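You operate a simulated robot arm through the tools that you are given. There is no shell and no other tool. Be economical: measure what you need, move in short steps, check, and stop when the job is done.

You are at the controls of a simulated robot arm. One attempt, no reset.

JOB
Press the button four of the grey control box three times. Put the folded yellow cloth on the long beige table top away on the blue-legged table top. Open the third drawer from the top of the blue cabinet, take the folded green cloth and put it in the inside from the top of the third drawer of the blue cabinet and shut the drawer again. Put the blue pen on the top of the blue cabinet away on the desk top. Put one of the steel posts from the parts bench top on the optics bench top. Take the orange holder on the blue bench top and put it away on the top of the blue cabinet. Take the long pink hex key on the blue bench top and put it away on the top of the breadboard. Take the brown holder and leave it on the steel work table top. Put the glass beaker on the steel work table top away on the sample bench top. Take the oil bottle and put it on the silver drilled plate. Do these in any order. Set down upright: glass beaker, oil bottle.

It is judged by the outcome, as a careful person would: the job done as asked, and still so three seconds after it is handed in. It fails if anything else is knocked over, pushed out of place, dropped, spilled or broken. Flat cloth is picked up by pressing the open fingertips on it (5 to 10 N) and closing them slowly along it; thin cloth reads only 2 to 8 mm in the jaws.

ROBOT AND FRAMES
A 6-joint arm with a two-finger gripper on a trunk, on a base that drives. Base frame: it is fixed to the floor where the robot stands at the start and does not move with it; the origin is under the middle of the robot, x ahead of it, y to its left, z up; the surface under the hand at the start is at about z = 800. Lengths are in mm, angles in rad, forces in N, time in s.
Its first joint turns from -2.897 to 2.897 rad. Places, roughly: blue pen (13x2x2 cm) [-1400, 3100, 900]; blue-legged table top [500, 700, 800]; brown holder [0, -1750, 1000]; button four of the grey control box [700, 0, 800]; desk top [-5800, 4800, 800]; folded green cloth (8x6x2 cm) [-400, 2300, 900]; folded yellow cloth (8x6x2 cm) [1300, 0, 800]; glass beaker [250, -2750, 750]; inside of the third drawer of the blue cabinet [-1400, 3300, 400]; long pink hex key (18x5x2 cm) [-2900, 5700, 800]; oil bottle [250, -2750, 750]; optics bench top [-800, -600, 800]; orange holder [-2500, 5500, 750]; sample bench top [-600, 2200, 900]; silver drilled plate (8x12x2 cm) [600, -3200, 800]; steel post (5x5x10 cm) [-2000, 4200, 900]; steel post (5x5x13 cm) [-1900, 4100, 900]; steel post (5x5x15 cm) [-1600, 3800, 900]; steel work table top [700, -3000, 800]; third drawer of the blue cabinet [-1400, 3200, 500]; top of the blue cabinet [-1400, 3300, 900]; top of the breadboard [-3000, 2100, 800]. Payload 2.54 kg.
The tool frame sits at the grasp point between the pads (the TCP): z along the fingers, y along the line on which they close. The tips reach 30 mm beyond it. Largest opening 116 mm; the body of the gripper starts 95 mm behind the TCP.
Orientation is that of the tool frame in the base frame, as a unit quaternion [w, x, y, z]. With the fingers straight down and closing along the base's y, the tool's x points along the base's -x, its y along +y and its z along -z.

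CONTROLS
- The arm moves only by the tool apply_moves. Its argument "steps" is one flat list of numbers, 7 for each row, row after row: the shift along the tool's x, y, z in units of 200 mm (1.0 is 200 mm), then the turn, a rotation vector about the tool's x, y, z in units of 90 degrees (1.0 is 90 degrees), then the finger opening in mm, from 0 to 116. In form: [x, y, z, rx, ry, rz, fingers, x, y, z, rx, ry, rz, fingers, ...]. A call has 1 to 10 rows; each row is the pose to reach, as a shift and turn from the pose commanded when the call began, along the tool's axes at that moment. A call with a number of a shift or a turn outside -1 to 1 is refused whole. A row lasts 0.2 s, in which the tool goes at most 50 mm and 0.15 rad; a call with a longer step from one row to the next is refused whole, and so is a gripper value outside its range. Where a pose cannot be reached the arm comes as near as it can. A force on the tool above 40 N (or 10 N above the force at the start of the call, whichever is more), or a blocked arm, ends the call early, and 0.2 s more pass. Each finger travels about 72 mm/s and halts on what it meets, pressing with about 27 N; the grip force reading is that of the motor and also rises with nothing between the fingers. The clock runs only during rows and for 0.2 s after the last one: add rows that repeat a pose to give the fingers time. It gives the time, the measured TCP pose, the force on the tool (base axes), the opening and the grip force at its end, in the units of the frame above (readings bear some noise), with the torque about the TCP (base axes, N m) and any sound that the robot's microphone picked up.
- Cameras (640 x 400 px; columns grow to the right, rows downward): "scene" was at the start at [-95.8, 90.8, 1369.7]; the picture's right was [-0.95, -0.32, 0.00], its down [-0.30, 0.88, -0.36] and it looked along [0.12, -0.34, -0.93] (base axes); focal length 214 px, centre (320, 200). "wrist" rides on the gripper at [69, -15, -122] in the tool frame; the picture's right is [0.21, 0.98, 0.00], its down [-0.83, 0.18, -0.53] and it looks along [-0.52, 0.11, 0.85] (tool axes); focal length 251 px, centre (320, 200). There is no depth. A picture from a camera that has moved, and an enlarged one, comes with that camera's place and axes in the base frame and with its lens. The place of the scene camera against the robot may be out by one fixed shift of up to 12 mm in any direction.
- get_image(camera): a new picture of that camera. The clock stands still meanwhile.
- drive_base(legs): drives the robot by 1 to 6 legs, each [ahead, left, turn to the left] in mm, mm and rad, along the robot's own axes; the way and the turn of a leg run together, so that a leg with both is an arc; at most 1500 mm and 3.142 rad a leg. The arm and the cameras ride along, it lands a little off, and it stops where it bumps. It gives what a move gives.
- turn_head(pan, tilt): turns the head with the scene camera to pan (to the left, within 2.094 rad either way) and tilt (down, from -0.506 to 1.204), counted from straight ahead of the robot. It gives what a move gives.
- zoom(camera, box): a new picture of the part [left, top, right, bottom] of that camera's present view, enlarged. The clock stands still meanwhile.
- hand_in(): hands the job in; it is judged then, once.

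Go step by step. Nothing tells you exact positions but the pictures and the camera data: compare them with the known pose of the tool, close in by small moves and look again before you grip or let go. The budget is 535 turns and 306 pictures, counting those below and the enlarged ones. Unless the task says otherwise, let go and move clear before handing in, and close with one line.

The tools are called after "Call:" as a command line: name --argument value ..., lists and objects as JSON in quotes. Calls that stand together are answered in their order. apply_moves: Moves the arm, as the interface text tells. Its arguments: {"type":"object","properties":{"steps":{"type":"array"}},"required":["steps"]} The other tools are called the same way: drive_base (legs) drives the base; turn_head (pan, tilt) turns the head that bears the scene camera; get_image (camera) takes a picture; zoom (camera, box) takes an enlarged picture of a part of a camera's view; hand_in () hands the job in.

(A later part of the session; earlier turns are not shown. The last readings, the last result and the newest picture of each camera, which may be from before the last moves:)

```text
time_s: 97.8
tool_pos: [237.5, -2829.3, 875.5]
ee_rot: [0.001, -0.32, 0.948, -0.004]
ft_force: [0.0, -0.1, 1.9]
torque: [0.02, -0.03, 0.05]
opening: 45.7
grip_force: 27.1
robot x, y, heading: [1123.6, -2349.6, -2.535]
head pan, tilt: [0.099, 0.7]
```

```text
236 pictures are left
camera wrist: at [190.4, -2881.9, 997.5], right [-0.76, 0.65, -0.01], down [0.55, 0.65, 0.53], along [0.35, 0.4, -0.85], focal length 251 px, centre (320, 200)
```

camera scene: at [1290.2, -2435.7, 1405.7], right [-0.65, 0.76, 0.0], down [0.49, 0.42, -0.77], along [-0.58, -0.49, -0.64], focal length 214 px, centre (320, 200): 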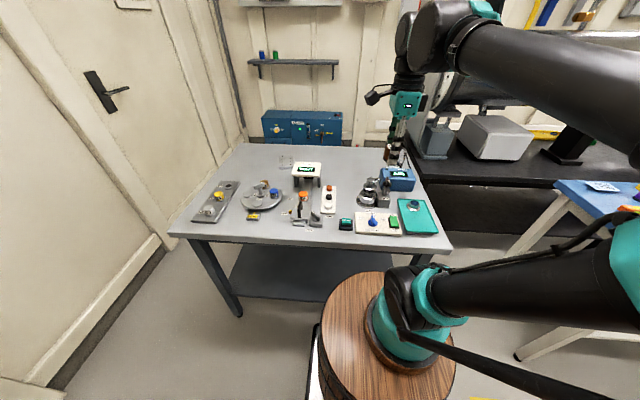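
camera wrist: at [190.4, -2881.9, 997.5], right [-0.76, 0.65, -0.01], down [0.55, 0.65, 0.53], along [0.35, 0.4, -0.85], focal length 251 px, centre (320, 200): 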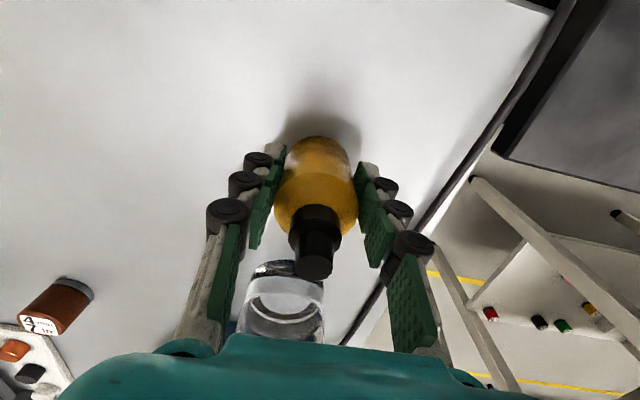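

Gripped at 46 mm (bottle bottom is 53 mm under the TCP). I lift it and then swing towards the drilled plate.

Call:
apply_moves --steps '[0, 0, -0.1, 0, 0, 0, 35, 0, 0, -0.3, 0, 0, 0, 35, 0, 0, -0.5, 0, 0, 0, 35, 0, 0, -0.7, 0, 0, 0, 35, 0, 0, -0.9, 0, 0, 0, 35]'

Call:
apply_moves --steps '[-0.03, -0.2, 0, 0, 0, 0, 35, -0.06, -0.4, 0, 0, 0, 0, 35, -0.1, -0.6, 0, 0, 0, 0, 35, -0.14, -0.8, 0, 0, 0, 0, 35, -0.18, -0.98, 0, 0, 0, 0, 35]'

Call:
apply_moves --steps '[-0.04, -0.2, 0, 0, 0, 0, 35, -0.08, -0.4, 0, 0, 0, 0, 35, -0.13, -0.6, 0, 0, 0, 0, 35, -0.18, -0.8, 0, 0, 0, 0, 35, -0.22, -0.95, 0, 0, 0, 0, 35]'

Call:
get_image --camera "wrist"

```text
time_s: 99.0
tool_pos: [236.0, -2828.2, 1054.8]
ee_rot: [0.0, -0.317, 0.948, -0.004]
ft_force: [-0.3, 0.4, -1.3]
torque: [0.02, 0.01, 0.0]
opening: 45.9
grip_force: 26.5
robot x, y, heading: [1122.6, -2347.5, -2.541]
head pan, tilt: [0.099, 0.7]
```

```text
time_s: 100.2
tool_pos: [320.4, -2888.5, 1055.6]
ee_rot: [0.004, -0.37, 0.929, -0.023]
ft_force: [0.3, 0.4, -0.9]
torque: [-0.01, -0.02, -0.02]
opening: 45.6
grip_force: 26.8
out of reach, approached as far as the arm can: row 1, 2, 3, 4, 5
robot x, y, heading: [1123.0, -2347.4, -2.536]
head pan, tilt: [0.099, 0.7]
```

```text
time_s: 101.4
tool_pos: [416.1, -2928.5, 1061.5]
ee_rot: [0.007, -0.421, 0.906, -0.042]
ft_force: [-0.3, 0.3, -1.8]
torque: [-0.04, -0.01, -0.03]
opening: 45.4
grip_force: 27.4
out of reach, approached as far as the arm can: row 1, 2, 3, 4, 5
robot x, y, heading: [1122.2, -2349.2, -2.542]
head pan, tilt: [0.099, 0.7]
```

```text
235 pictures are left
camera wrist: at [377.0, -2982.0, 1185.6], right [-0.88, 0.46, -0.08], down [0.37, 0.78, 0.5], along [0.29, 0.41, -0.86], focal length 251 px, centre (320, 200)
```

wrist: 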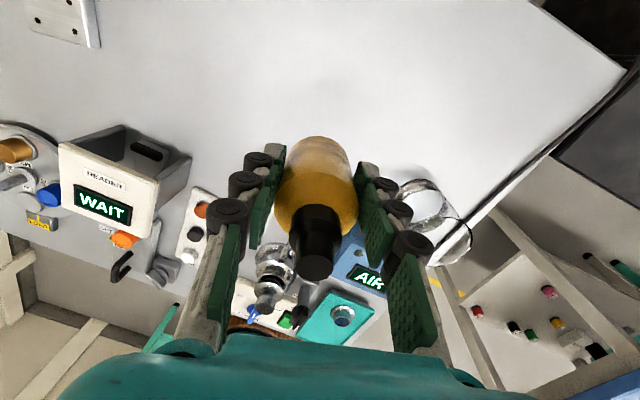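

The wrist is at a joint limit and tilting slightly. I turn the tool back by 45° to regain freedom.

Call:
apply_moves --steps '[0, 0, 0, 0, 0, -0.09, 35, 0, 0, 0, 0, 0, -0.18, 35, 0, 0, 0, 0, 0, -0.27, 35, 0, 0, 0, 0, 0, -0.36, 35, 0, 0, 0, 0, 0, -0.45, 35, 0, 0, 0, 0, 0, -0.54, 35]'

```text
time_s: 102.8
tool_pos: [416.7, -2930.1, 1063.8]
ee_rot: [0.01, 0.758, -0.651, 0.041]
ft_force: [0.2, -0.3, -0.3]
torque: [0.0, 0.0, -0.02]
opening: 46.0
grip_force: 27.2
robot x, y, heading: [1125.8, -2348.9, -2.537]
head pan, tilt: [0.099, 0.7]
```

I correct the 5° tilt and move on toward the plate.

Call:
apply_moves --steps '[0, 0, 0, -0.0243, -0.0479, 0, 35, 0.18, -0.13, 0, -0.0243, -0.0479, 0, 35, 0.36, -0.26, 0, -0.0243, -0.0479, 0, 35, 0.54, -0.39, 0, -0.0243, -0.0479, 0, 35, 0.72, -0.52, 0, -0.0243, -0.0479, 0, 35]'

Call:
get_image --camera "wrist"

```text
time_s: 104.0
tool_pos: [539.3, -3057.4, 1078.2]
ee_rot: [0.0, 0.757, -0.654, 0.0]
ft_force: [-1.0, -0.2, -1.0]
torque: [-0.09, -0.03, 0.01]
opening: 45.8
grip_force: 27.0
robot x, y, heading: [1124.7, -2351.3, -2.534]
head pan, tilt: [0.099, 0.7]
```

```text
234 pictures are left
camera wrist: at [564.0, -3122.3, 1200.2], right [-0.93, -0.35, 0.0], down [-0.3, 0.79, 0.53], along [-0.19, 0.5, -0.85], focal length 251 px, centre (320, 200)
```

wrist: 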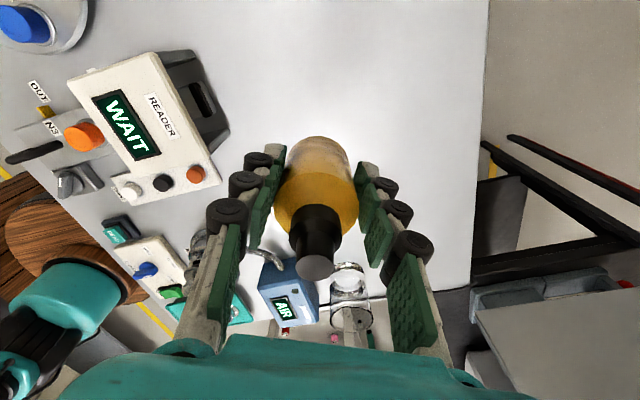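

The tool is vertical again. I move over to the estimated plate place at (668, -3186).

Call:
apply_moves --steps '[0.18, -0.14, 0, 0, 0, 0, 35, 0.36, -0.27, 0, 0, 0, 0, 35, 0.54, -0.41, 0, 0, 0, 0, 35, 0.733, -0.545, 0, 0, 0, 0, 35]'

Call:
get_image --camera "wrist"

Call:
turn_head --pan 0.4 --tilt 0.6

Call:
get_image --camera "scene"

```text
time_s: 105.0
tool_pos: [668.7, -3183.8, 1078.8]
ee_rot: [0.0, 0.757, -0.653, 0.0]
ft_force: [-0.5, 0.3, -1.2]
torque: [-0.08, -0.07, -0.06]
opening: 45.9
grip_force: 27.1
robot x, y, heading: [1122.0, -2350.6, -2.538]
head pan, tilt: [0.099, 0.7]
```

```text
233 pictures are left
camera wrist: at [694.0, -3249.8, 1201.4], right [-0.94, -0.35, 0.0], down [-0.3, 0.79, 0.53], along [-0.19, 0.5, -0.85], focal length 251 px, centre (320, 200)
```

wrist: 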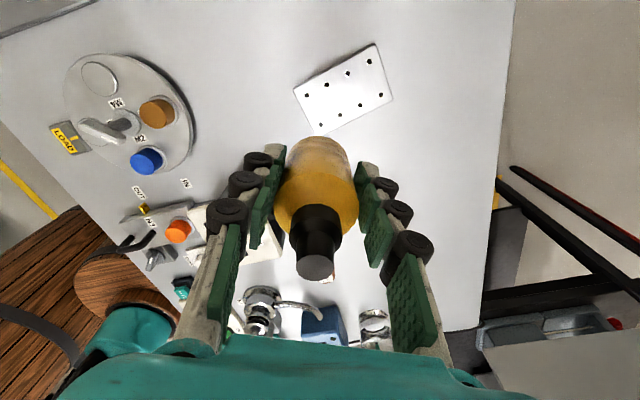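

```text
time_s: 105.8
tool_pos: [670.5, -3184.9, 1078.8]
ee_rot: [0.0, 0.757, -0.653, -0.001]
ft_force: [0.5, 0.1, 0.2]
torque: [0.01, 0.0, -0.01]
opening: 45.7
grip_force: 26.9
robot x, y, heading: [1124.2, -2345.8, -2.539]
head pan, tilt: [0.4, 0.6]
```

```text
232 pictures are left
camera scene: at [1266.3, -2483.7, 1414.3], right [-0.84, 0.54, 0.0], down [0.3, 0.48, -0.82], along [-0.44, -0.7, -0.57], focal length 214 px, centre (320, 200)
```

scene: 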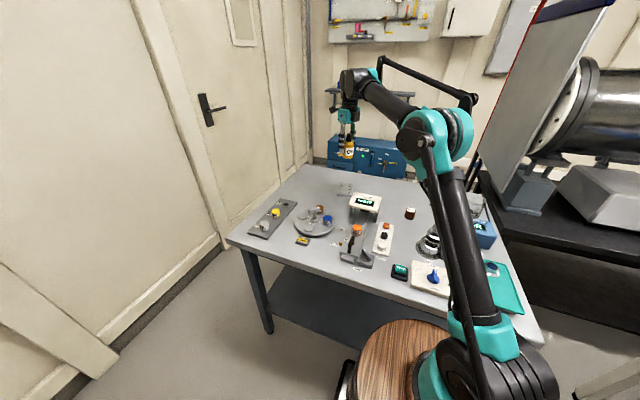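

The plate is well visible at about (642, -3208). I centre over it and come lower.

Call:
apply_moves --steps '[0.05, 0.08, 0.1, 0, 0, 0, 35, 0.1, 0.153, 0.25, 0, 0, 0, 35, 0.1, 0.153, 0.42, 0, 0, 0, 35, 0.1, 0.153, 0.6, 0, 0, 0, 35]'

Call:
get_image --camera "wrist"

Call:
zoom --camera "scene" --box '[310, 140, 406, 200]'

```text
time_s: 106.8
tool_pos: [642.5, -3209.9, 959.3]
ee_rot: [0.0, 0.758, -0.652, 0.0]
ft_force: [-0.2, 0.1, -0.5]
torque: [-0.06, 0.01, -0.02]
opening: 45.8
grip_force: 26.6
robot x, y, heading: [1124.5, -2345.2, -2.536]
head pan, tilt: [0.4, 0.6]
```

```text
231 pictures are left
camera wrist: at [667.6, -3275.3, 1081.3], right [-0.93, -0.36, 0.0], down [-0.3, 0.79, 0.53], along [-0.19, 0.5, -0.85], focal length 251 px, centre (320, 200)
```

wrist: 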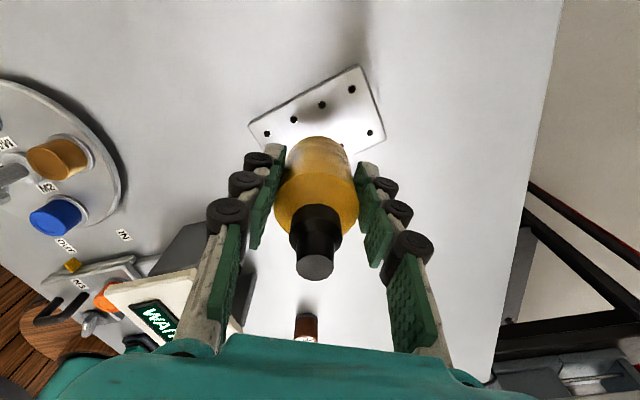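

```text
6.67 times, centred on (358, 170) of scene
camera zoom: at [1266.4, -2483.6, 1414.3], right [-0.84, 0.54, 0.0], down [0.3, 0.48, -0.83], along [-0.44, -0.7, -0.56], focal length 1430 px, centre (67, 400)
```

zoom: 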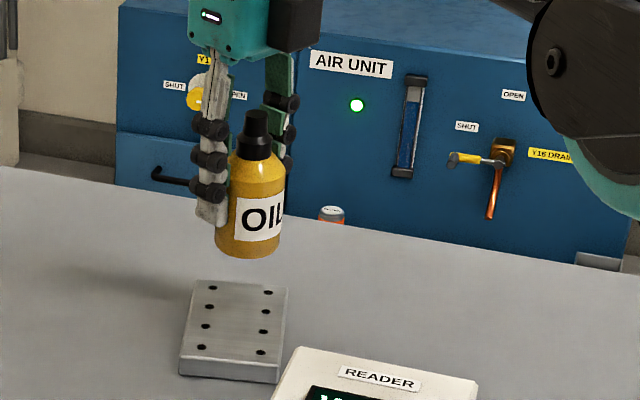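

The projected landing point is within 5 mm of the plate centre. I adjust and lower slowly.

Call:
apply_moves --steps '[0.02, -0.01, 0.12, 0, 0, 0, 35, 0.02, -0.01, 0.22, 0, 0, 0, 35, 0.02, -0.01, 0.27, 0, 0, 0, 35]'

Call:
zoom --camera "scene" --box '[310, 140, 406, 200]'

```text
time_s: 107.6
tool_pos: [644.8, -3212.7, 904.8]
ee_rot: [-0.001, 0.758, -0.652, -0.001]
ft_force: [-0.3, 1.7, -1.9]
torque: [-0.04, 0.02, 0.0]
opening: 45.7
grip_force: 27.5
robot x, y, heading: [1124.1, -2349.9, -2.535]
head pan, tilt: [0.4, 0.6]
```

```text
6.67 times, centred on (358, 170) of scene
camera zoom: at [1266.3, -2483.7, 1414.3], right [-0.84, 0.54, 0.0], down [0.3, 0.48, -0.83], along [-0.44, -0.7, -0.56], focal length 1430 px, centre (67, 400)
```

zoom: 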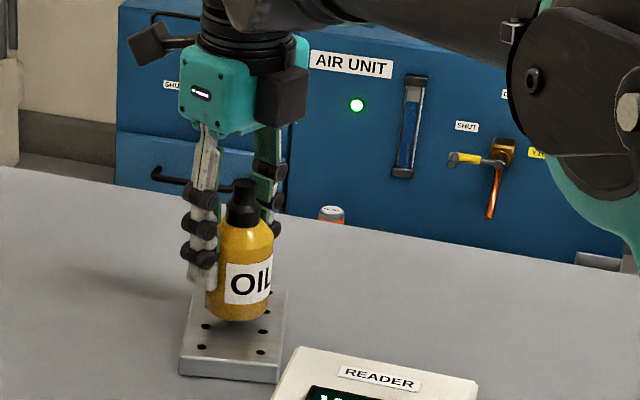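

The bottle is just above the plate centre. I lower in 2 mm steps until contact.

Call:
apply_moves --steps '[0, 0, 0.012, 0, 0, 0, 35, 0, 0, 0.024, 0, 0, 0, 35, 0, 0, 0.034, 0, 0, 0, 35]'

```text
time_s: 108.4
tool_pos: [645.0, -3213.4, 898.5]
ee_rot: [0.0, 0.758, -0.653, -0.001]
ft_force: [0.1, 0.3, -0.8]
torque: [0.01, -0.03, 0.0]
opening: 45.8
grip_force: 27.0
robot x, y, heading: [1127.1, -2350.7, -2.541]
head pan, tilt: [0.4, 0.6]
```

Call:
apply_moves --steps '[0, 0, 0.008, 0, 0, 0, 35, 0, 0, 0.016, 0, 0, 0, 35]'

```text
time_s: 109.0
tool_pos: [644.4, -3213.5, 895.7]
ee_rot: [-0.001, 0.758, -0.652, 0.0]
ft_force: [0.0, 0.6, -1.2]
torque: [-0.01, 0.05, 0.0]
opening: 45.6
grip_force: 27.2
robot x, y, heading: [1121.7, -2346.2, -2.539]
head pan, tilt: [0.4, 0.6]
```

Call:
apply_moves --steps '[0, 0, 0.008, 0, 0, 0, 35, 0, 0, 0.016, 0, 0, 0, 35]'

Call:
zoom --camera "scene" --box '[310, 140, 406, 200]'

```text
time_s: 109.6
tool_pos: [645.7, -3212.7, 893.4]
ee_rot: [0.002, 0.757, -0.653, 0.0]
ft_force: [-3.7, -5.6, 19.8]
torque: [-0.16, 0.12, 0.08]
opening: 45.7
grip_force: 26.9
robot x, y, heading: [1125.4, -2346.5, -2.539]
head pan, tilt: [0.4, 0.6]
```

```text
6.67 times, centred on (358, 170) of scene
camera zoom: at [1266.6, -2483.1, 1414.3], right [-0.84, 0.54, 0.0], down [0.3, 0.48, -0.83], along [-0.44, -0.7, -0.56], focal length 1430 px, centre (67, 400)
```

zoom: 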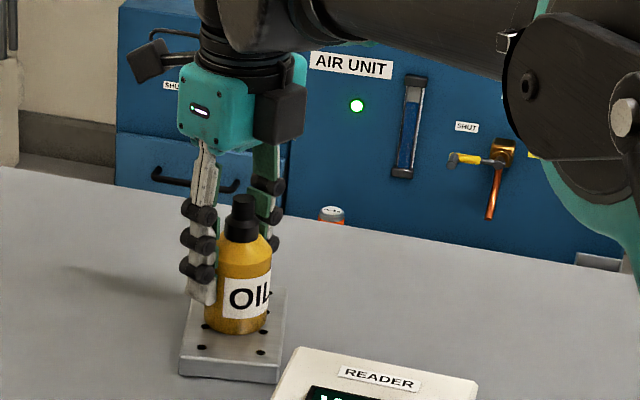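

Contact with the plate, bottle upright and central. I release and rise straight.

Call:
apply_moves --steps '[0, 0, -0.006, 0, 0, 0, 45, 0, 0, -0.006, 0, 0, 0, 52, 0, 0, -0.006, 0, 0, 0, 62, 0, 0, -0.006, 0, 0, 0, 74, 0, 0, -0.006, 0, 0, 0, 80, 0, 0, -0.1, 0, 0, 0, 80, 0, 0, -0.3, 0, 0, 0, 80, 0, 0, -0.5, 0, 0, 0, 80, 0, 0, -0.75, 0, 0, 0, 80]'

Call:
get_image --camera "wrist"

```text
time_s: 111.6
tool_pos: [645.4, -3213.0, 1041.1]
ee_rot: [0.0, 0.757, -0.653, 0.0]
ft_force: [-0.6, -0.1, 0.4]
torque: [-0.01, -0.04, 0.03]
opening: 80.1
grip_force: 0.1
robot x, y, heading: [1123.4, -2348.1, -2.539]
head pan, tilt: [0.4, 0.6]
```

```text
227 pictures are left
camera wrist: at [671.2, -3279.8, 1162.8], right [-0.93, -0.36, 0.0], down [-0.3, 0.79, 0.53], along [-0.19, 0.5, -0.85], focal length 251 px, centre (320, 200)
```

wrist: 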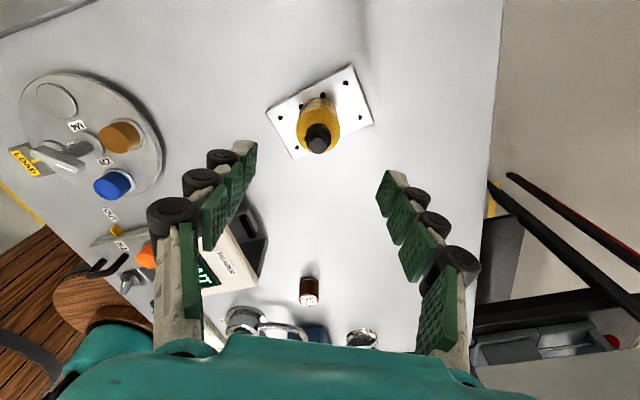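

The oil bottle stands upright on the plate. Now the beaker: I move back above it at (356, -2750), turning the tool on the last stretch.

Call:
apply_moves --steps '[-0.2, 0.087, -0.1, 0, 0, 0, 80, -0.4, 0.174, -0.15, 0, 0, 0, 80, -0.6, 0.26, -0.15, 0, 0, 0, 80, -0.83, 0.36, -0.15, 0, 0, 0, 80]'

Call:
apply_moves --steps '[-0.2, 0.087, 0, 0, 0, 0, 90, -0.4, 0.174, 0, 0, 0, 0, 100, -0.6, 0.26, 0, 0, 0, 0, 105, -0.83, 0.36, 0, 0, 0, 0, 108]'

Call:
apply_moves --steps '[-0.14, 0.06, 0, 0, 0, 0.0925, 108, -0.28, 0.12, 0, 0, 0, 0.185, 108, -0.42, 0.18, 0, 0, 0, 0.2775, 108, -0.56, 0.24, 0, 0, 0, 0.37, 108, -0.7, 0.3, 0, 0, 0, 0.4625, 108, -0.83, 0.36, 0, 0, 0, 0.555, 108]'

Call:
get_image --camera "wrist"

```text
refused: row 4 steps farther than a row can; nothing moved
```

```text
refused: row 4 steps farther than a row can; nothing moved
```

```text
time_s: 113.0
tool_pos: [531.6, -3075.1, 1040.6]
ee_rot: [0.004, -0.54, 0.841, -0.01]
ft_force: [0.6, -0.9, -0.8]
torque: [-0.02, -0.04, 0.02]
opening: 107.8
grip_force: 0.0
out of reach, approached as far as the arm can: row 4, 5, 6
robot x, y, heading: [1128.5, -2349.2, -2.543]
head pan, tilt: [0.4, 0.6]
```

```text
226 pictures are left
camera wrist: at [514.4, -3142.0, 1164.1], right [-0.98, 0.21, -0.02], down [0.17, 0.83, 0.53], along [0.13, 0.51, -0.85], focal length 251 px, centre (320, 200)
```

wrist: 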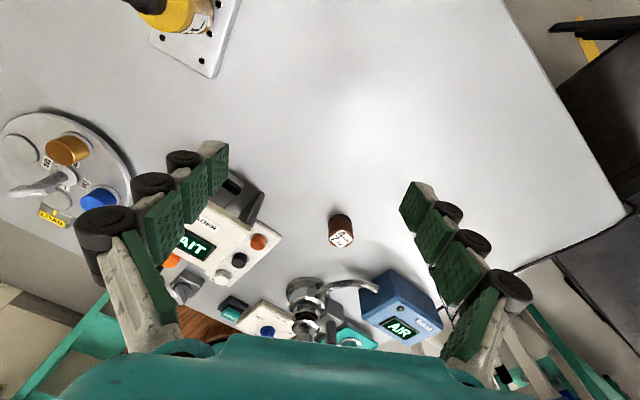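

Two calls were refused for step size, and the third took me half way, just at the yaw limit. I straighten the small tilt and continue to the beaker.

Call:
apply_moves --steps '[-0.12, 0.16, 0, -0.0134, -0.0026, 0, 108, -0.24, 0.32, 0, -0.0134, -0.0026, 0, 108, -0.36, 0.48, 0, -0.0134, -0.0026, 0, 108, -0.48, 0.64, 0, -0.0134, -0.0026, 0, 108, -0.555, 0.74, 0, -0.0134, -0.0026, 0, 108]'

Call:
get_image --camera "wrist"

```text
time_s: 114.2
tool_pos: [443.4, -2913.2, 1037.3]
ee_rot: [0.0, -0.541, 0.841, 0.0]
ft_force: [0.3, -1.2, 1.0]
torque: [0.03, 0.03, 0.0]
opening: 107.8
grip_force: 0.1
robot x, y, heading: [1121.6, -2346.6, -2.535]
head pan, tilt: [0.4, 0.6]
```

```text
225 pictures are left
camera wrist: at [428.5, -2981.8, 1159.5], right [-0.98, 0.21, 0.0], down [0.18, 0.83, 0.53], along [0.11, 0.52, -0.85], focal length 251 px, centre (320, 200)
```

wrist: 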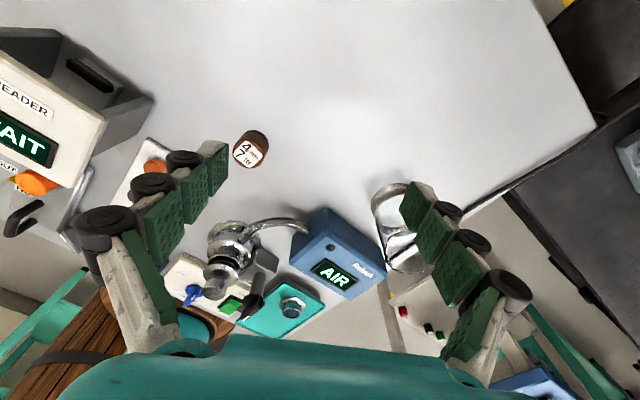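

I continue to right above the beaker with a small extra turn.

Call:
apply_moves --steps '[-0.12, 0.16, 0, 0, 0, 0.036, 108, -0.24, 0.32, 0, 0, 0, 0.072, 108, -0.36, 0.48, 0, 0, 0, 0.108, 108, -0.48, 0.63, 0, 0, 0, 0.144, 108, -0.56, 0.735, 0, 0, 0, 0.18, 108]'

Call:
get_image --camera "wrist"

```text
time_s: 115.4
tool_pos: [355.9, -2748.7, 1037.4]
ee_rot: [-0.001, -0.417, 0.909, 0.001]
ft_force: [-0.1, 0.0, -0.5]
torque: [0.03, 0.03, -0.04]
opening: 108.0
grip_force: 0.0
robot x, y, heading: [1121.8, -2346.8, -2.536]
head pan, tilt: [0.4, 0.6]
```

```text
224 pictures are left
camera wrist: at [322.6, -2811.2, 1159.9], right [-0.88, 0.47, 0.0], down [0.4, 0.74, 0.53], along [0.25, 0.47, -0.85], focal length 251 px, centre (320, 200)
```

wrist: 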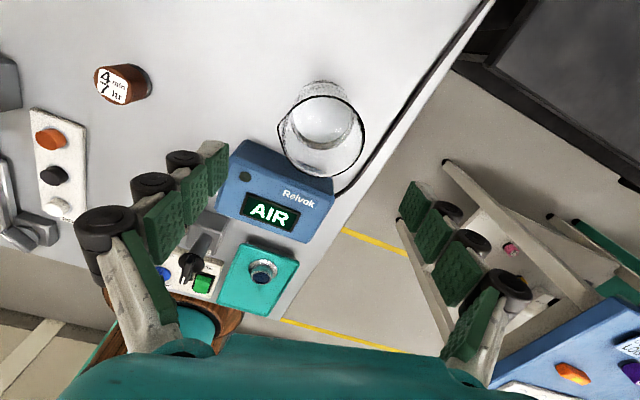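

Beaker is centred within 3 mm, about 78 mm wide, with the AIR box clear of the fingers. I descend around it to TCP about 872.

Call:
apply_moves --steps '[-0.01, 0.015, 0.2, 0, 0, 0, 110, -0.01, 0.015, 0.4, 0, 0, 0, 110, -0.01, 0.015, 0.55, 0, 0, 0, 110, -0.01, 0.015, 0.7, 0, 0, 0, 110, -0.01, 0.015, 0.825, 0, 0, 0, 110]'

Call:
get_image --camera "wrist"

```text
time_s: 116.6
tool_pos: [354.3, -2745.4, 874.1]
ee_rot: [0.0, -0.417, 0.909, 0.001]
ft_force: [0.8, 0.3, -0.6]
torque: [-0.04, 0.01, -0.02]
opening: 110.2
grip_force: 0.0
robot x, y, heading: [1124.6, -2344.9, -2.538]
head pan, tilt: [0.4, 0.6]
```

```text
223 pictures are left
camera wrist: at [321.4, -2808.2, 995.6], right [-0.88, 0.47, 0.0], down [0.4, 0.74, 0.53], along [0.25, 0.47, -0.85], focal length 251 px, centre (320, 200)
```

wrist: 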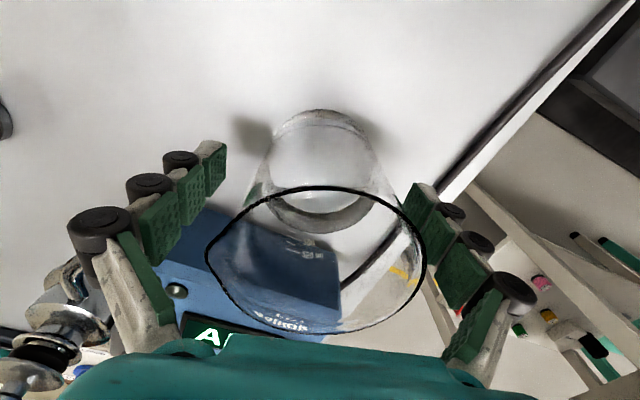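

The beaker is between the fingers. I close gently.

Call:
apply_moves --steps '[0, 0, 0, 0, 0, 0, 102, 0, 0, 0, 0, 0, 0, 95, 0, 0, 0, 0, 0, 0, 88, 0, 0, 0, 0, 0, 0, 82, 0, 0, 0, 0, 0, 0, 77, 0, 0, 0, 0, 0, 0, 72, 0, 0, 0, 0, 0, 0, 68, 0, 0, 0, 0, 0, 0, 66]'

Call:
get_image --camera "wrist"

```text
time_s: 118.4
tool_pos: [355.6, -2746.9, 874.0]
ee_rot: [0.0, -0.418, 0.909, 0.001]
ft_force: [-5.2, 2.7, 10.4]
torque: [0.44, 0.54, 0.05]
opening: 79.5
grip_force: 26.9
robot x, y, heading: [1120.4, -2344.9, -2.534]
head pan, tilt: [0.4, 0.6]
```

```text
222 pictures are left
camera wrist: at [321.2, -2808.0, 996.2], right [-0.88, 0.47, 0.0], down [0.4, 0.74, 0.53], along [0.25, 0.47, -0.85], focal length 251 px, centre (320, 200)
```

wrist: 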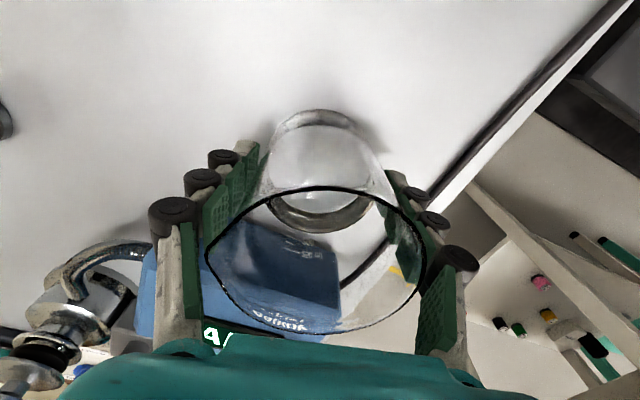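

Gripped at 79.5 mm. I lift slowly and vertically.

Call:
apply_moves --steps '[0, 0, -0.03, 0, 0, 0, 66, 0, 0, -0.1, 0, 0, 0, 66, 0, 0, -0.2, 0, 0, 0, 66, 0, 0, -0.32, 0, 0, 0, 66, 0, 0, -0.44, 0, 0, 0, 66, 0, 0, -0.56, 0, 0, 0, 66, 0, 0, -0.68, 0, 0, 0, 66, 0, 0, -0.8, 0, 0, 0, 66, 0, 0, -0.92, 0, 0, 0, 66, 0, 0, -1, 0, 0, 0, 66]'

Call:
get_image --camera "wrist"

```text
time_s: 120.6
tool_pos: [355.1, -2745.8, 1074.3]
ee_rot: [0.0, -0.417, 0.909, 0.0]
ft_force: [-0.5, -0.4, -3.2]
torque: [0.03, -0.01, -0.01]
opening: 79.0
grip_force: 26.9
robot x, y, heading: [1124.2, -2346.1, -2.538]
head pan, tilt: [0.4, 0.6]
```

```text
221 pictures are left
camera wrist: at [321.0, -2807.4, 1195.7], right [-0.88, 0.47, 0.0], down [0.4, 0.74, 0.53], along [0.25, 0.47, -0.85], focal length 251 px, centre (320, 200)
```

wrist: 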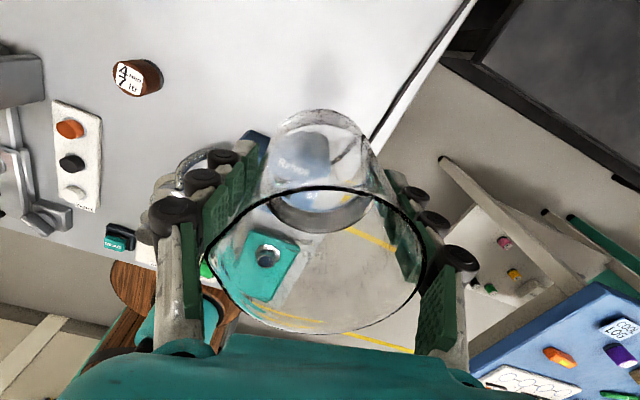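

Held. I retract the arm a little, then back off from the table and turn down the aisle.

Call:
apply_moves --steps '[-0.19, -0.05, 0, 0, 0, 0, 66, -0.39, -0.1, 0, 0, 0, 0, 66, -0.58, -0.15, 0, 0, 0, 0, 66, -0.78, -0.2, 0, 0, 0, 0, 66, -0.97, -0.245, 0, 0, 0, 0, 66]'

Call:
drive_base --legs '[[-280, 0, 0], [0, 0, -1.558]]'

Call:
turn_head --pan 0.2 --tilt 0.4

Call:
get_image --camera "scene"

```text
time_s: 121.8
tool_pos: [519.8, -2629.7, 1072.9]
ee_rot: [0.0, -0.417, 0.909, 0.0]
ft_force: [-0.2, 0.2, -2.4]
torque: [0.03, -0.04, -0.01]
opening: 79.3
grip_force: 26.8
robot x, y, heading: [1123.4, -2350.4, -2.537]
head pan, tilt: [0.4, 0.6]
```

```text
time_s: 127.6
tool_pos: [1069.0, -1584.1, 1072.6]
ee_rot: [0.001, 0.345, 0.939, 0.001]
ft_force: [0.5, 0.0, -3.3]
torque: [0.0, 0.01, 0.0]
opening: 79.1
grip_force: 27.3
robot x, y, heading: [1352.7, -2186.7, 2.181]
head pan, tilt: [0.4, 0.6]
```

```text
time_s: 128.3
tool_pos: [1067.6, -1585.6, 1073.0]
ee_rot: [-0.001, 0.346, 0.938, 0.001]
ft_force: [0.3, -0.2, -3.3]
torque: [0.02, -0.03, -0.03]
opening: 79.2
grip_force: 27.1
robot x, y, heading: [1354.4, -2188.7, 2.177]
head pan, tilt: [0.201, 0.4]
```

```text
220 pictures are left
camera scene: at [1238.3, -2314.8, 1432.5], right [0.69, 0.72, 0.0], down [0.28, -0.27, -0.92], along [-0.67, 0.63, -0.39], focal length 214 px, centre (320, 200)
```

scene: 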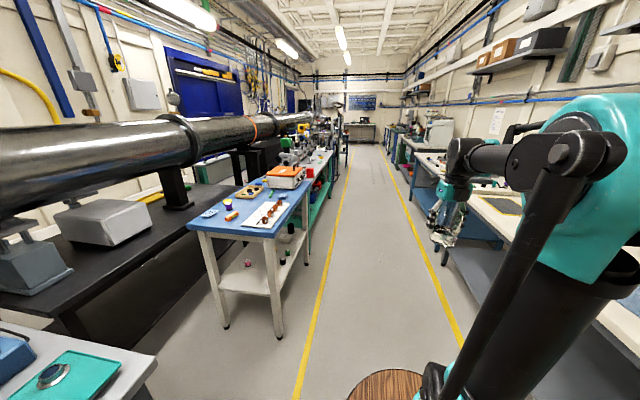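

The aisle is long and clear. I drive about 4.3 m along it towards the sample bench.

Call:
drive_base --legs '[[1450, 10, 0.005], [1450, 0, 0], [1400, 0, 0]]'

Call:
turn_head --pan -0.9 --tilt 0.5

Call:
get_image --camera "scene"

Call:
turn_head --pan 0.3 --tilt 0.4

Call:
get_image --camera "scene"

```text
time_s: 148.9
tool_pos: [-1423.3, 1917.2, 1072.8]
ee_rot: [0.001, 0.334, 0.943, 0.0]
ft_force: [-0.3, -0.2, -2.7]
torque: [0.02, -0.01, 0.0]
opening: 79.1
grip_force: 27.4
robot x, y, heading: [-1122.7, 1321.8, 2.204]
head pan, tilt: [0.201, 0.4]
```

```text
time_s: 150.2
tool_pos: [-1423.2, 1917.2, 1073.0]
ee_rot: [-0.001, 0.334, 0.943, 0.001]
ft_force: [0.8, -0.2, -2.4]
torque: [0.01, 0.01, -0.01]
opening: 79.2
grip_force: 27.1
robot x, y, heading: [-1126.2, 1322.7, 2.211]
head pan, tilt: [-0.901, 0.499]
```

```text
219 pictures are left
camera scene: at [-1141.0, 1216.6, 1423.4], right [0.97, -0.26, 0.0], down [-0.13, -0.46, -0.88], along [0.23, 0.85, -0.48], focal length 214 px, centre (320, 200)
```

scene: 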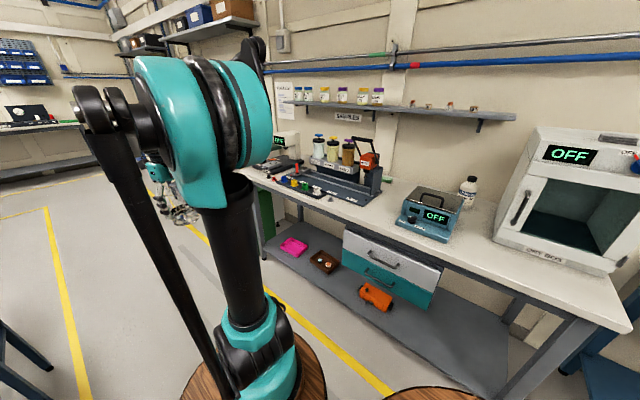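

```text
time_s: 151.6
tool_pos: [-1422.3, 1917.0, 1073.9]
ee_rot: [0.0, 0.333, 0.943, 0.0]
ft_force: [-0.1, 0.2, -3.5]
torque: [0.02, 0.01, 0.01]
opening: 79.0
grip_force: 27.2
robot x, y, heading: [-1121.2, 1320.0, 2.205]
head pan, tilt: [0.3, 0.4]
```

```text
218 pictures are left
camera scene: at [-1239.3, 1183.8, 1432.5], right [0.59, 0.8, 0.0], down [0.31, -0.23, -0.92], along [-0.74, 0.55, -0.39], focal length 214 px, centre (320, 200)
```

scene: 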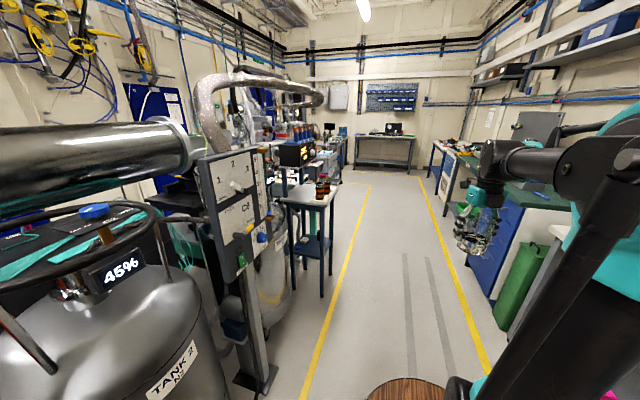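

The sample bench is to the right. I look at it closer.

Call:
turn_head --pan -0.9 --tilt 0.5

Call:
zoom --camera "scene" --box '[240, 120, 520, 295]'

```text
time_s: 153.0
tool_pos: [-1423.2, 1916.5, 1072.9]
ee_rot: [0.0, 0.333, 0.943, 0.001]
ft_force: [0.0, -0.2, -2.1]
torque: [-0.03, 0.0, 0.03]
opening: 79.0
grip_force: 27.0
robot x, y, heading: [-1119.6, 1322.8, 2.206]
head pan, tilt: [-0.901, 0.499]
```

```text
2.29 times, centred on (380, 208) of scene
camera zoom: at [-1141.0, 1216.6, 1423.4], right [0.97, -0.26, 0.0], down [-0.13, -0.46, -0.88], along [0.23, 0.85, -0.48], focal length 490 px, centre (183, 183)
```

zoom: 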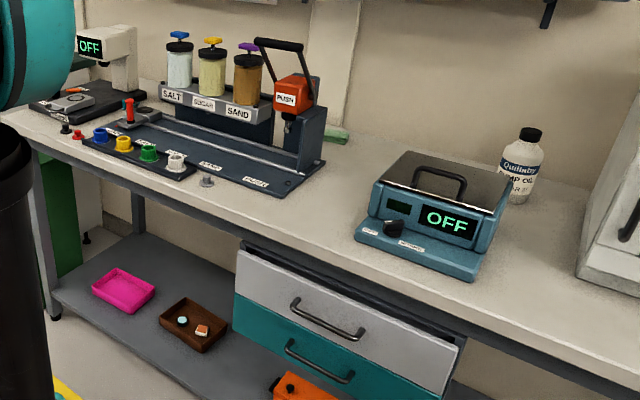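

I see a gap between the heater box and the dry box, and another between the rack and the heater; the green cloth lies behind the rack's right end. I turn to face the bench and look closer.

Call:
drive_base --legs '[[0, 0, -1.59]]'

Call:
turn_head --pan 0.1 --tilt 0.6

Call:
get_image --camera "scene"

Call:
zoom --camera "scene" --box '[140, 90, 460, 290]'

```text
time_s: 157.2
tool_pos: [-526.0, 1624.4, 1072.2]
ee_rot: [0.001, 0.901, 0.433, 0.001]
ft_force: [-0.6, 0.1, -2.6]
torque: [0.02, 0.02, 0.0]
opening: 79.1
grip_force: 26.6
robot x, y, heading: [-1123.8, 1321.5, 0.641]
head pan, tilt: [-0.901, 0.499]
```

```text
time_s: 158.5
tool_pos: [-525.6, 1624.3, 1072.4]
ee_rot: [0.001, 0.902, 0.432, 0.001]
ft_force: [0.1, -0.7, -3.3]
torque: [0.04, 0.03, -0.01]
opening: 78.9
grip_force: 27.0
robot x, y, heading: [-1125.4, 1321.0, 0.637]
head pan, tilt: [0.099, 0.6]
```

```text
216 pictures are left
camera scene: at [-1235.3, 1422.5, 1414.3], right [0.67, -0.74, 0.0], down [-0.42, -0.38, -0.83], along [0.61, 0.55, -0.56], focal length 214 px, centre (320, 200)
```

scene: 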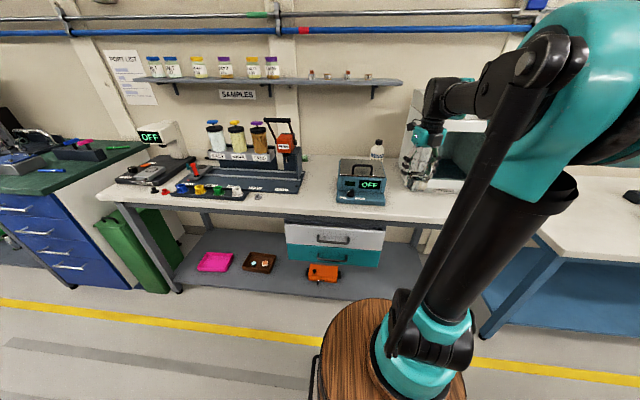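

```text
2.00 times, centred on (300, 190) of scene
camera zoom: at [-1235.3, 1422.5, 1414.3], right [0.67, -0.74, 0.0], down [-0.42, -0.38, -0.83], along [0.61, 0.55, -0.56], focal length 429 px, centre (360, 220)
```

zoom: 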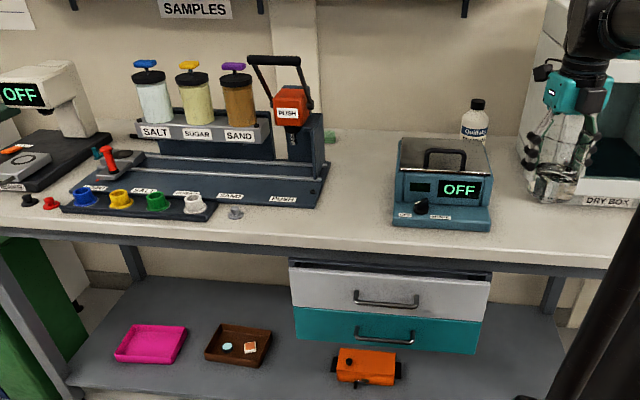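

The gap between the dispensing rack and the heater is about 190 mm wide; its front part suits the beaker. I strafe left 230 mm and go in 60 mm.

Call:
drive_base --legs '[[60, 230, 0]]'

Call:
get_image --camera "wrist"

Call:
get_image --camera "scene"

```text
time_s: 160.3
tool_pos: [-612.4, 1843.4, 1073.4]
ee_rot: [0.001, 0.902, 0.432, 0.001]
ft_force: [0.0, 0.3, -2.3]
torque: [0.05, 0.0, -0.01]
opening: 78.9
grip_force: 26.3
robot x, y, heading: [-1208.5, 1540.8, 0.636]
head pan, tilt: [0.099, 0.6]
```

```text
214 pictures are left
camera wrist: at [-582.4, 1907.0, 1195.2], right [0.9, -0.45, 0.0], down [-0.38, -0.76, 0.53], along [-0.24, -0.48, -0.85], focal length 251 px, centre (320, 200)
```

wrist: 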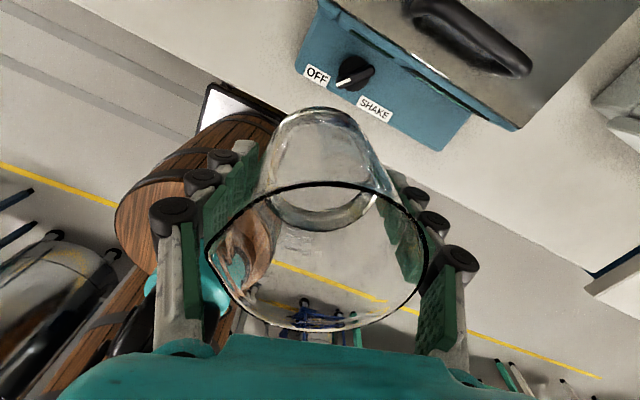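

```text
213 pictures are left
camera scene: at [-1323.0, 1642.7, 1414.3], right [0.67, -0.74, 0.0], down [-0.42, -0.38, -0.83], along [0.61, 0.55, -0.56], focal length 214 px, centre (320, 200)
```

scene: 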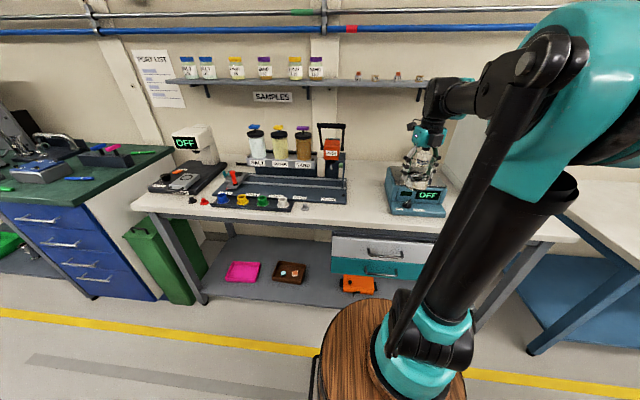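

I move the beaker over the gap at about (-628, 1994).

Call:
apply_moves --steps '[0.13, -0.13, 0, 0, 0, 0, 66, 0.27, -0.27, 0, 0, 0, 0, 66, 0.4, -0.4, 0, 0, 0, 0, 66, 0.54, -0.535, 0, 0, 0, 0, 66]'

Call:
get_image --camera "wrist"

Call:
zoom --camera "scene" --box '[290, 110, 450, 220]'

```text
time_s: 161.3
tool_pos: [-629.3, 1994.3, 1073.3]
ee_rot: [0.0, 0.902, 0.432, 0.001]
ft_force: [-0.2, -1.3, -2.1]
torque: [0.05, 0.02, -0.01]
opening: 79.2
grip_force: 27.2
robot x, y, heading: [-1213.7, 1538.7, 0.639]
head pan, tilt: [0.099, 0.6]
```

```text
212 pictures are left
camera wrist: at [-598.0, 2058.3, 1195.6], right [0.9, -0.45, 0.0], down [-0.38, -0.76, 0.53], along [-0.24, -0.48, -0.85], focal length 251 px, centre (320, 200)
```

wrist: 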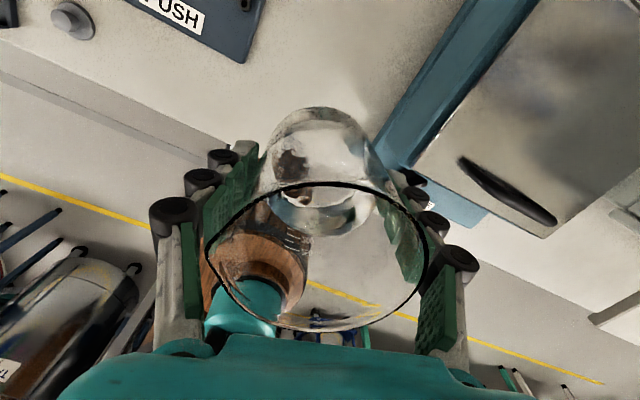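

```text
3.64 times, centred on (370, 165) of scene
camera zoom: at [-1323.0, 1642.4, 1414.3], right [0.67, -0.74, 0.0], down [-0.42, -0.38, -0.83], along [0.61, 0.55, -0.56], focal length 780 px, centre (138, 327)
```

zoom: 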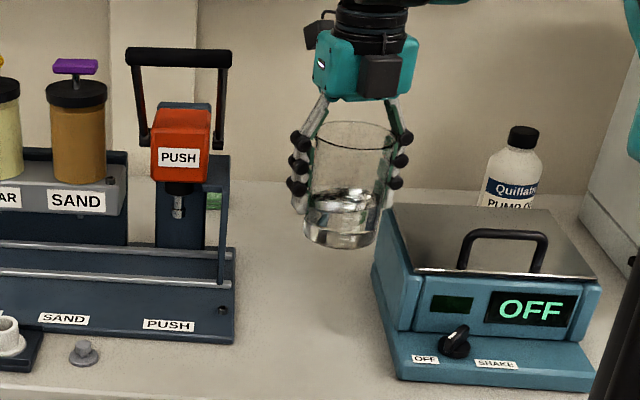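

Clearances are good on both sides. I descend to about 945, then slowly to contact.

Call:
apply_moves --steps '[0, -0.02, 0.12, 0, 0, 0, 66, 0, -0.03, 0.25, 0, 0, 0, 66, 0, -0.03, 0.38, 0, 0, 0, 66, 0, -0.03, 0.5, 0, 0, 0, 66, 0, -0.03, 0.6, 0, 0, 0, 66, 0, -0.03, 0.64, 0, 0, 0, 66]'

Call:
zoom --camera "scene" --box '[290, 110, 450, 220]'

```text
time_s: 162.7
tool_pos: [-633.0, 1998.8, 944.6]
ee_rot: [0.0, 0.902, 0.432, 0.0]
ft_force: [0.3, 0.7, -2.5]
torque: [0.0, 0.01, 0.0]
opening: 79.0
grip_force: 26.8
robot x, y, heading: [-1206.4, 1541.4, 0.635]
head pan, tilt: [0.099, 0.6]
```

```text
3.64 times, centred on (370, 165) of scene
camera zoom: at [-1323.0, 1642.7, 1414.3], right [0.67, -0.74, 0.0], down [-0.42, -0.38, -0.83], along [0.61, 0.55, -0.56], focal length 780 px, centre (138, 327)
```

zoom: 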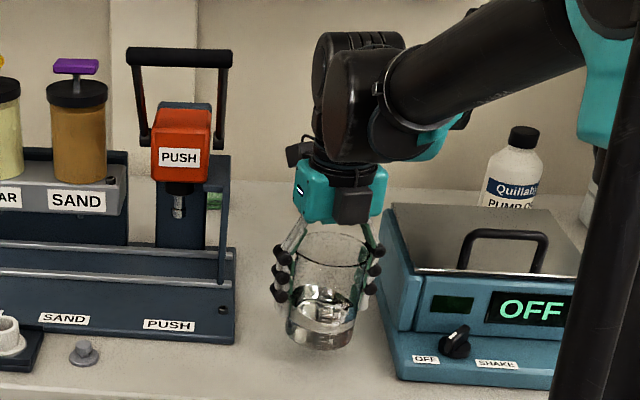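

Call:
apply_moves --steps '[0, 0, 0.02, 0, 0, 0, 66, 0, 0, 0.04, 0, 0, 0, 66, 0, 0, 0.06, 0, 0, 0, 66, 0, 0, 0.08, 0, 0, 0, 66, 0, 0, 0.1, 0, 0, 0, 66]'

```text
time_s: 163.9
tool_pos: [-633.8, 1997.4, 924.9]
ee_rot: [0.001, 0.902, 0.432, 0.001]
ft_force: [0.3, -0.8, -1.9]
torque: [0.0, -0.02, 0.0]
opening: 78.8
grip_force: 26.9
robot x, y, heading: [-1209.6, 1542.3, 0.634]
head pan, tilt: [0.099, 0.6]
```

Call:
apply_moves --steps '[0, 0, 0.015, 0, 0, 0, 66, 0, 0, 0.03, 0, 0, 0, 66, 0, 0, 0.045, 0, 0, 0, 66, 0, 0, 0.06, 0, 0, 0, 66]'

```text
time_s: 164.9
tool_pos: [-633.5, 1998.8, 913.4]
ee_rot: [0.0, 0.902, 0.432, 0.001]
ft_force: [-1.1, 3.1, 17.4]
torque: [-0.37, -0.45, 0.1]
opening: 79.4
grip_force: 26.6
robot x, y, heading: [-1210.8, 1541.5, 0.637]
head pan, tilt: [0.099, 0.6]
```

Contact; the bench is at about 862. I relieve slightly, open to 106 and rise straight up.

Call:
apply_moves --steps '[0, 0, -0.004, 0, 0, 0, 80, 0, 0, -0.004, 0, 0, 0, 86, 0, 0, -0.004, 0, 0, 0, 94, 0, 0, -0.004, 0, 0, 0, 102, 0, 0, -0.004, 0, 0, 0, 106, 0, 0, -0.1, 0, 0, 0, 106, 0, 0, -0.3, 0, 0, 0, 106, 0, 0, -0.5, 0, 0, 0, 106, 0, 0, -0.7, 0, 0, 0, 106, 0, 0, -0.9, 0, 0, 0, 106]'

Call:
zoom --camera "scene" --box '[290, 110, 450, 220]'

Call:
get_image --camera "wrist"

```text
time_s: 167.1
tool_pos: [-633.8, 1997.6, 1092.7]
ee_rot: [0.0, 0.902, 0.432, 0.0]
ft_force: [-0.1, -0.3, -0.1]
torque: [0.01, 0.03, 0.03]
opening: 106.0
grip_force: 0.0
robot x, y, heading: [-1208.6, 1542.5, 0.637]
head pan, tilt: [0.099, 0.6]
```

```text
3.64 times, centred on (370, 165) of scene
camera zoom: at [-1323.0, 1642.7, 1414.3], right [0.67, -0.74, 0.0], down [-0.42, -0.38, -0.83], along [0.61, 0.55, -0.57], focal length 780 px, centre (138, 327)
```

zoom: 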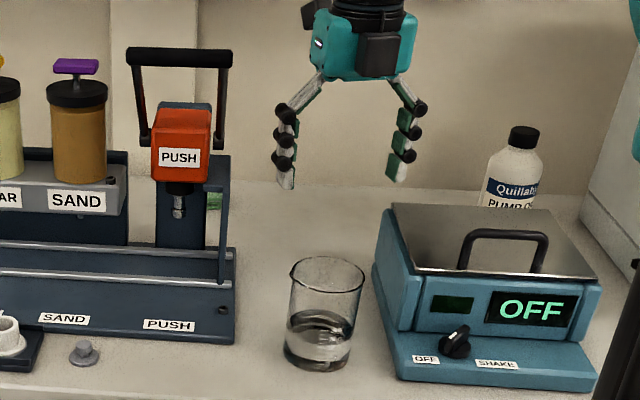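

```text
208 pictures are left
camera wrist: at [-603.1, 2061.8, 1215.3], right [0.9, -0.44, 0.0], down [-0.38, -0.76, 0.53], along [-0.24, -0.48, -0.85], focal length 251 px, centre (320, 200)
```

wrist: 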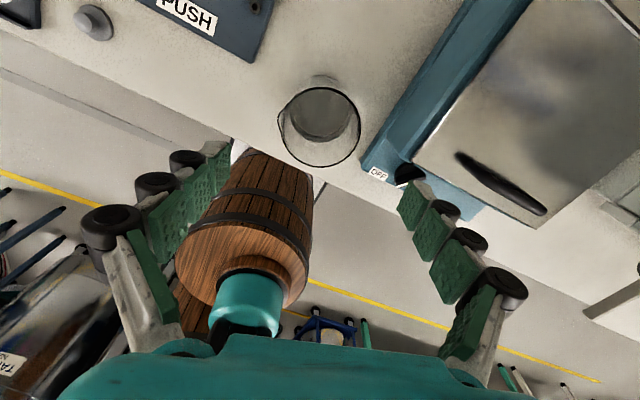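

The beaker stands upright on the sample bench. Next: open the drawer with the empty hand. I back off and strafe left to the blue cabinet.

Call:
drive_base --legs '[[-200, 0, -0.02], [0, 1300, 0]]'

Call:
turn_head --pan 0.2 --tilt 0.6

Call:
get_image --camera "scene"

```text
time_s: 172.6
tool_pos: [-1296.6, 2581.6, 1093.4]
ee_rot: [0.001, 0.881, 0.474, 0.001]
ft_force: [-0.1, -0.2, -0.9]
torque: [0.03, 0.01, 0.0]
opening: 105.9
grip_force: 0.1
robot x, y, heading: [-1826.3, 2072.5, 0.728]
head pan, tilt: [0.099, 0.6]
stopped in leg 2: the robot was blocked; the commanded pose is now the measured one
```

```text
time_s: 173.3
tool_pos: [-1296.7, 2582.2, 1092.7]
ee_rot: [0.001, 0.881, 0.474, 0.0]
ft_force: [-0.2, 0.1, 1.0]
torque: [0.02, 0.03, -0.01]
opening: 106.1
grip_force: 0.0
robot x, y, heading: [-1831.4, 2073.4, 0.727]
head pan, tilt: [0.201, 0.6]
```

```text
207 pictures are left
camera scene: at [-1957.0, 2168.4, 1414.3], right [0.8, -0.6, 0.0], down [-0.34, -0.45, -0.83], along [0.49, 0.66, -0.56], focal length 214 px, centre (320, 200)
```

scene: 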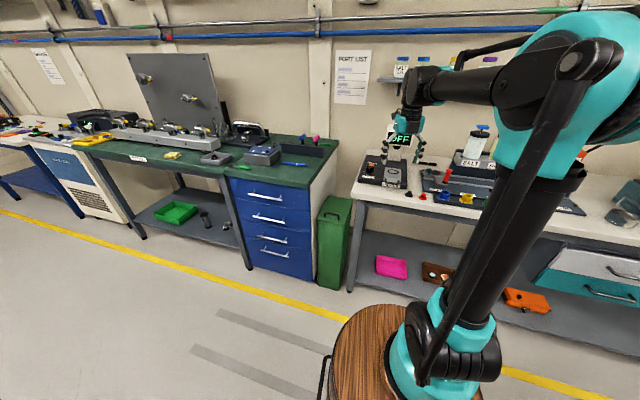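

The robot bumped into something while strafing. I look to the left/back side to see what.

Call:
turn_head --pan 1.6 --tilt 0.7

Call:
get_image --camera "scene"

Call:
turn_head --pan 2.09 --tilt 0.9

Call:
get_image --camera "scene"

```text
time_s: 174.8
tool_pos: [-1296.4, 2582.3, 1092.9]
ee_rot: [0.001, 0.88, 0.474, 0.0]
ft_force: [0.8, -0.2, -0.6]
torque: [0.01, 0.02, 0.01]
opening: 106.0
grip_force: 0.0
robot x, y, heading: [-1828.2, 2072.5, 0.735]
head pan, tilt: [1.6, 0.7]
```

```text
206 pictures are left
camera scene: at [-2068.3, 2158.9, 1405.7], right [0.72, 0.69, 0.0], down [0.44, -0.47, -0.77], along [-0.53, 0.55, -0.64], focal length 214 px, centre (320, 200)
```

scene: 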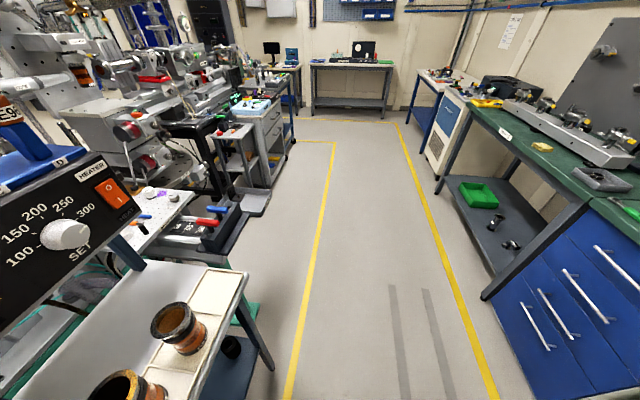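

```text
time_s: 175.8
tool_pos: [-1297.6, 2582.3, 1093.0]
ee_rot: [0.001, 0.881, 0.473, 0.001]
ft_force: [0.3, 0.0, -1.0]
torque: [-0.03, 0.03, 0.03]
opening: 106.1
grip_force: 0.0
robot x, y, heading: [-1827.7, 2072.2, 0.733]
head pan, tilt: [2.089, 0.901]
```

```text
205 pictures are left
camera scene: at [-2081.4, 2121.3, 1389.5], right [0.32, 0.95, 0.0], down [0.74, -0.25, -0.62], along [-0.59, 0.2, -0.78], focal length 214 px, centre (320, 200)
```

scene: 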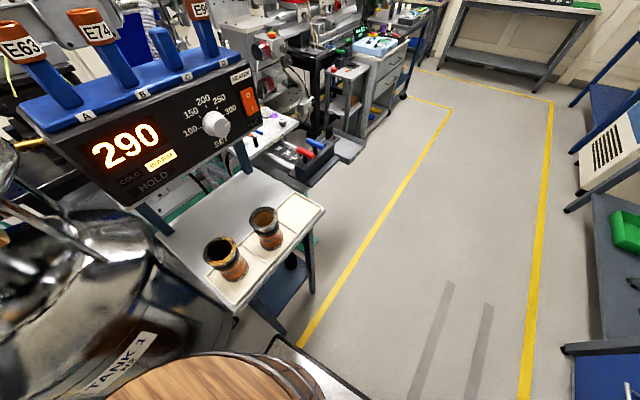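

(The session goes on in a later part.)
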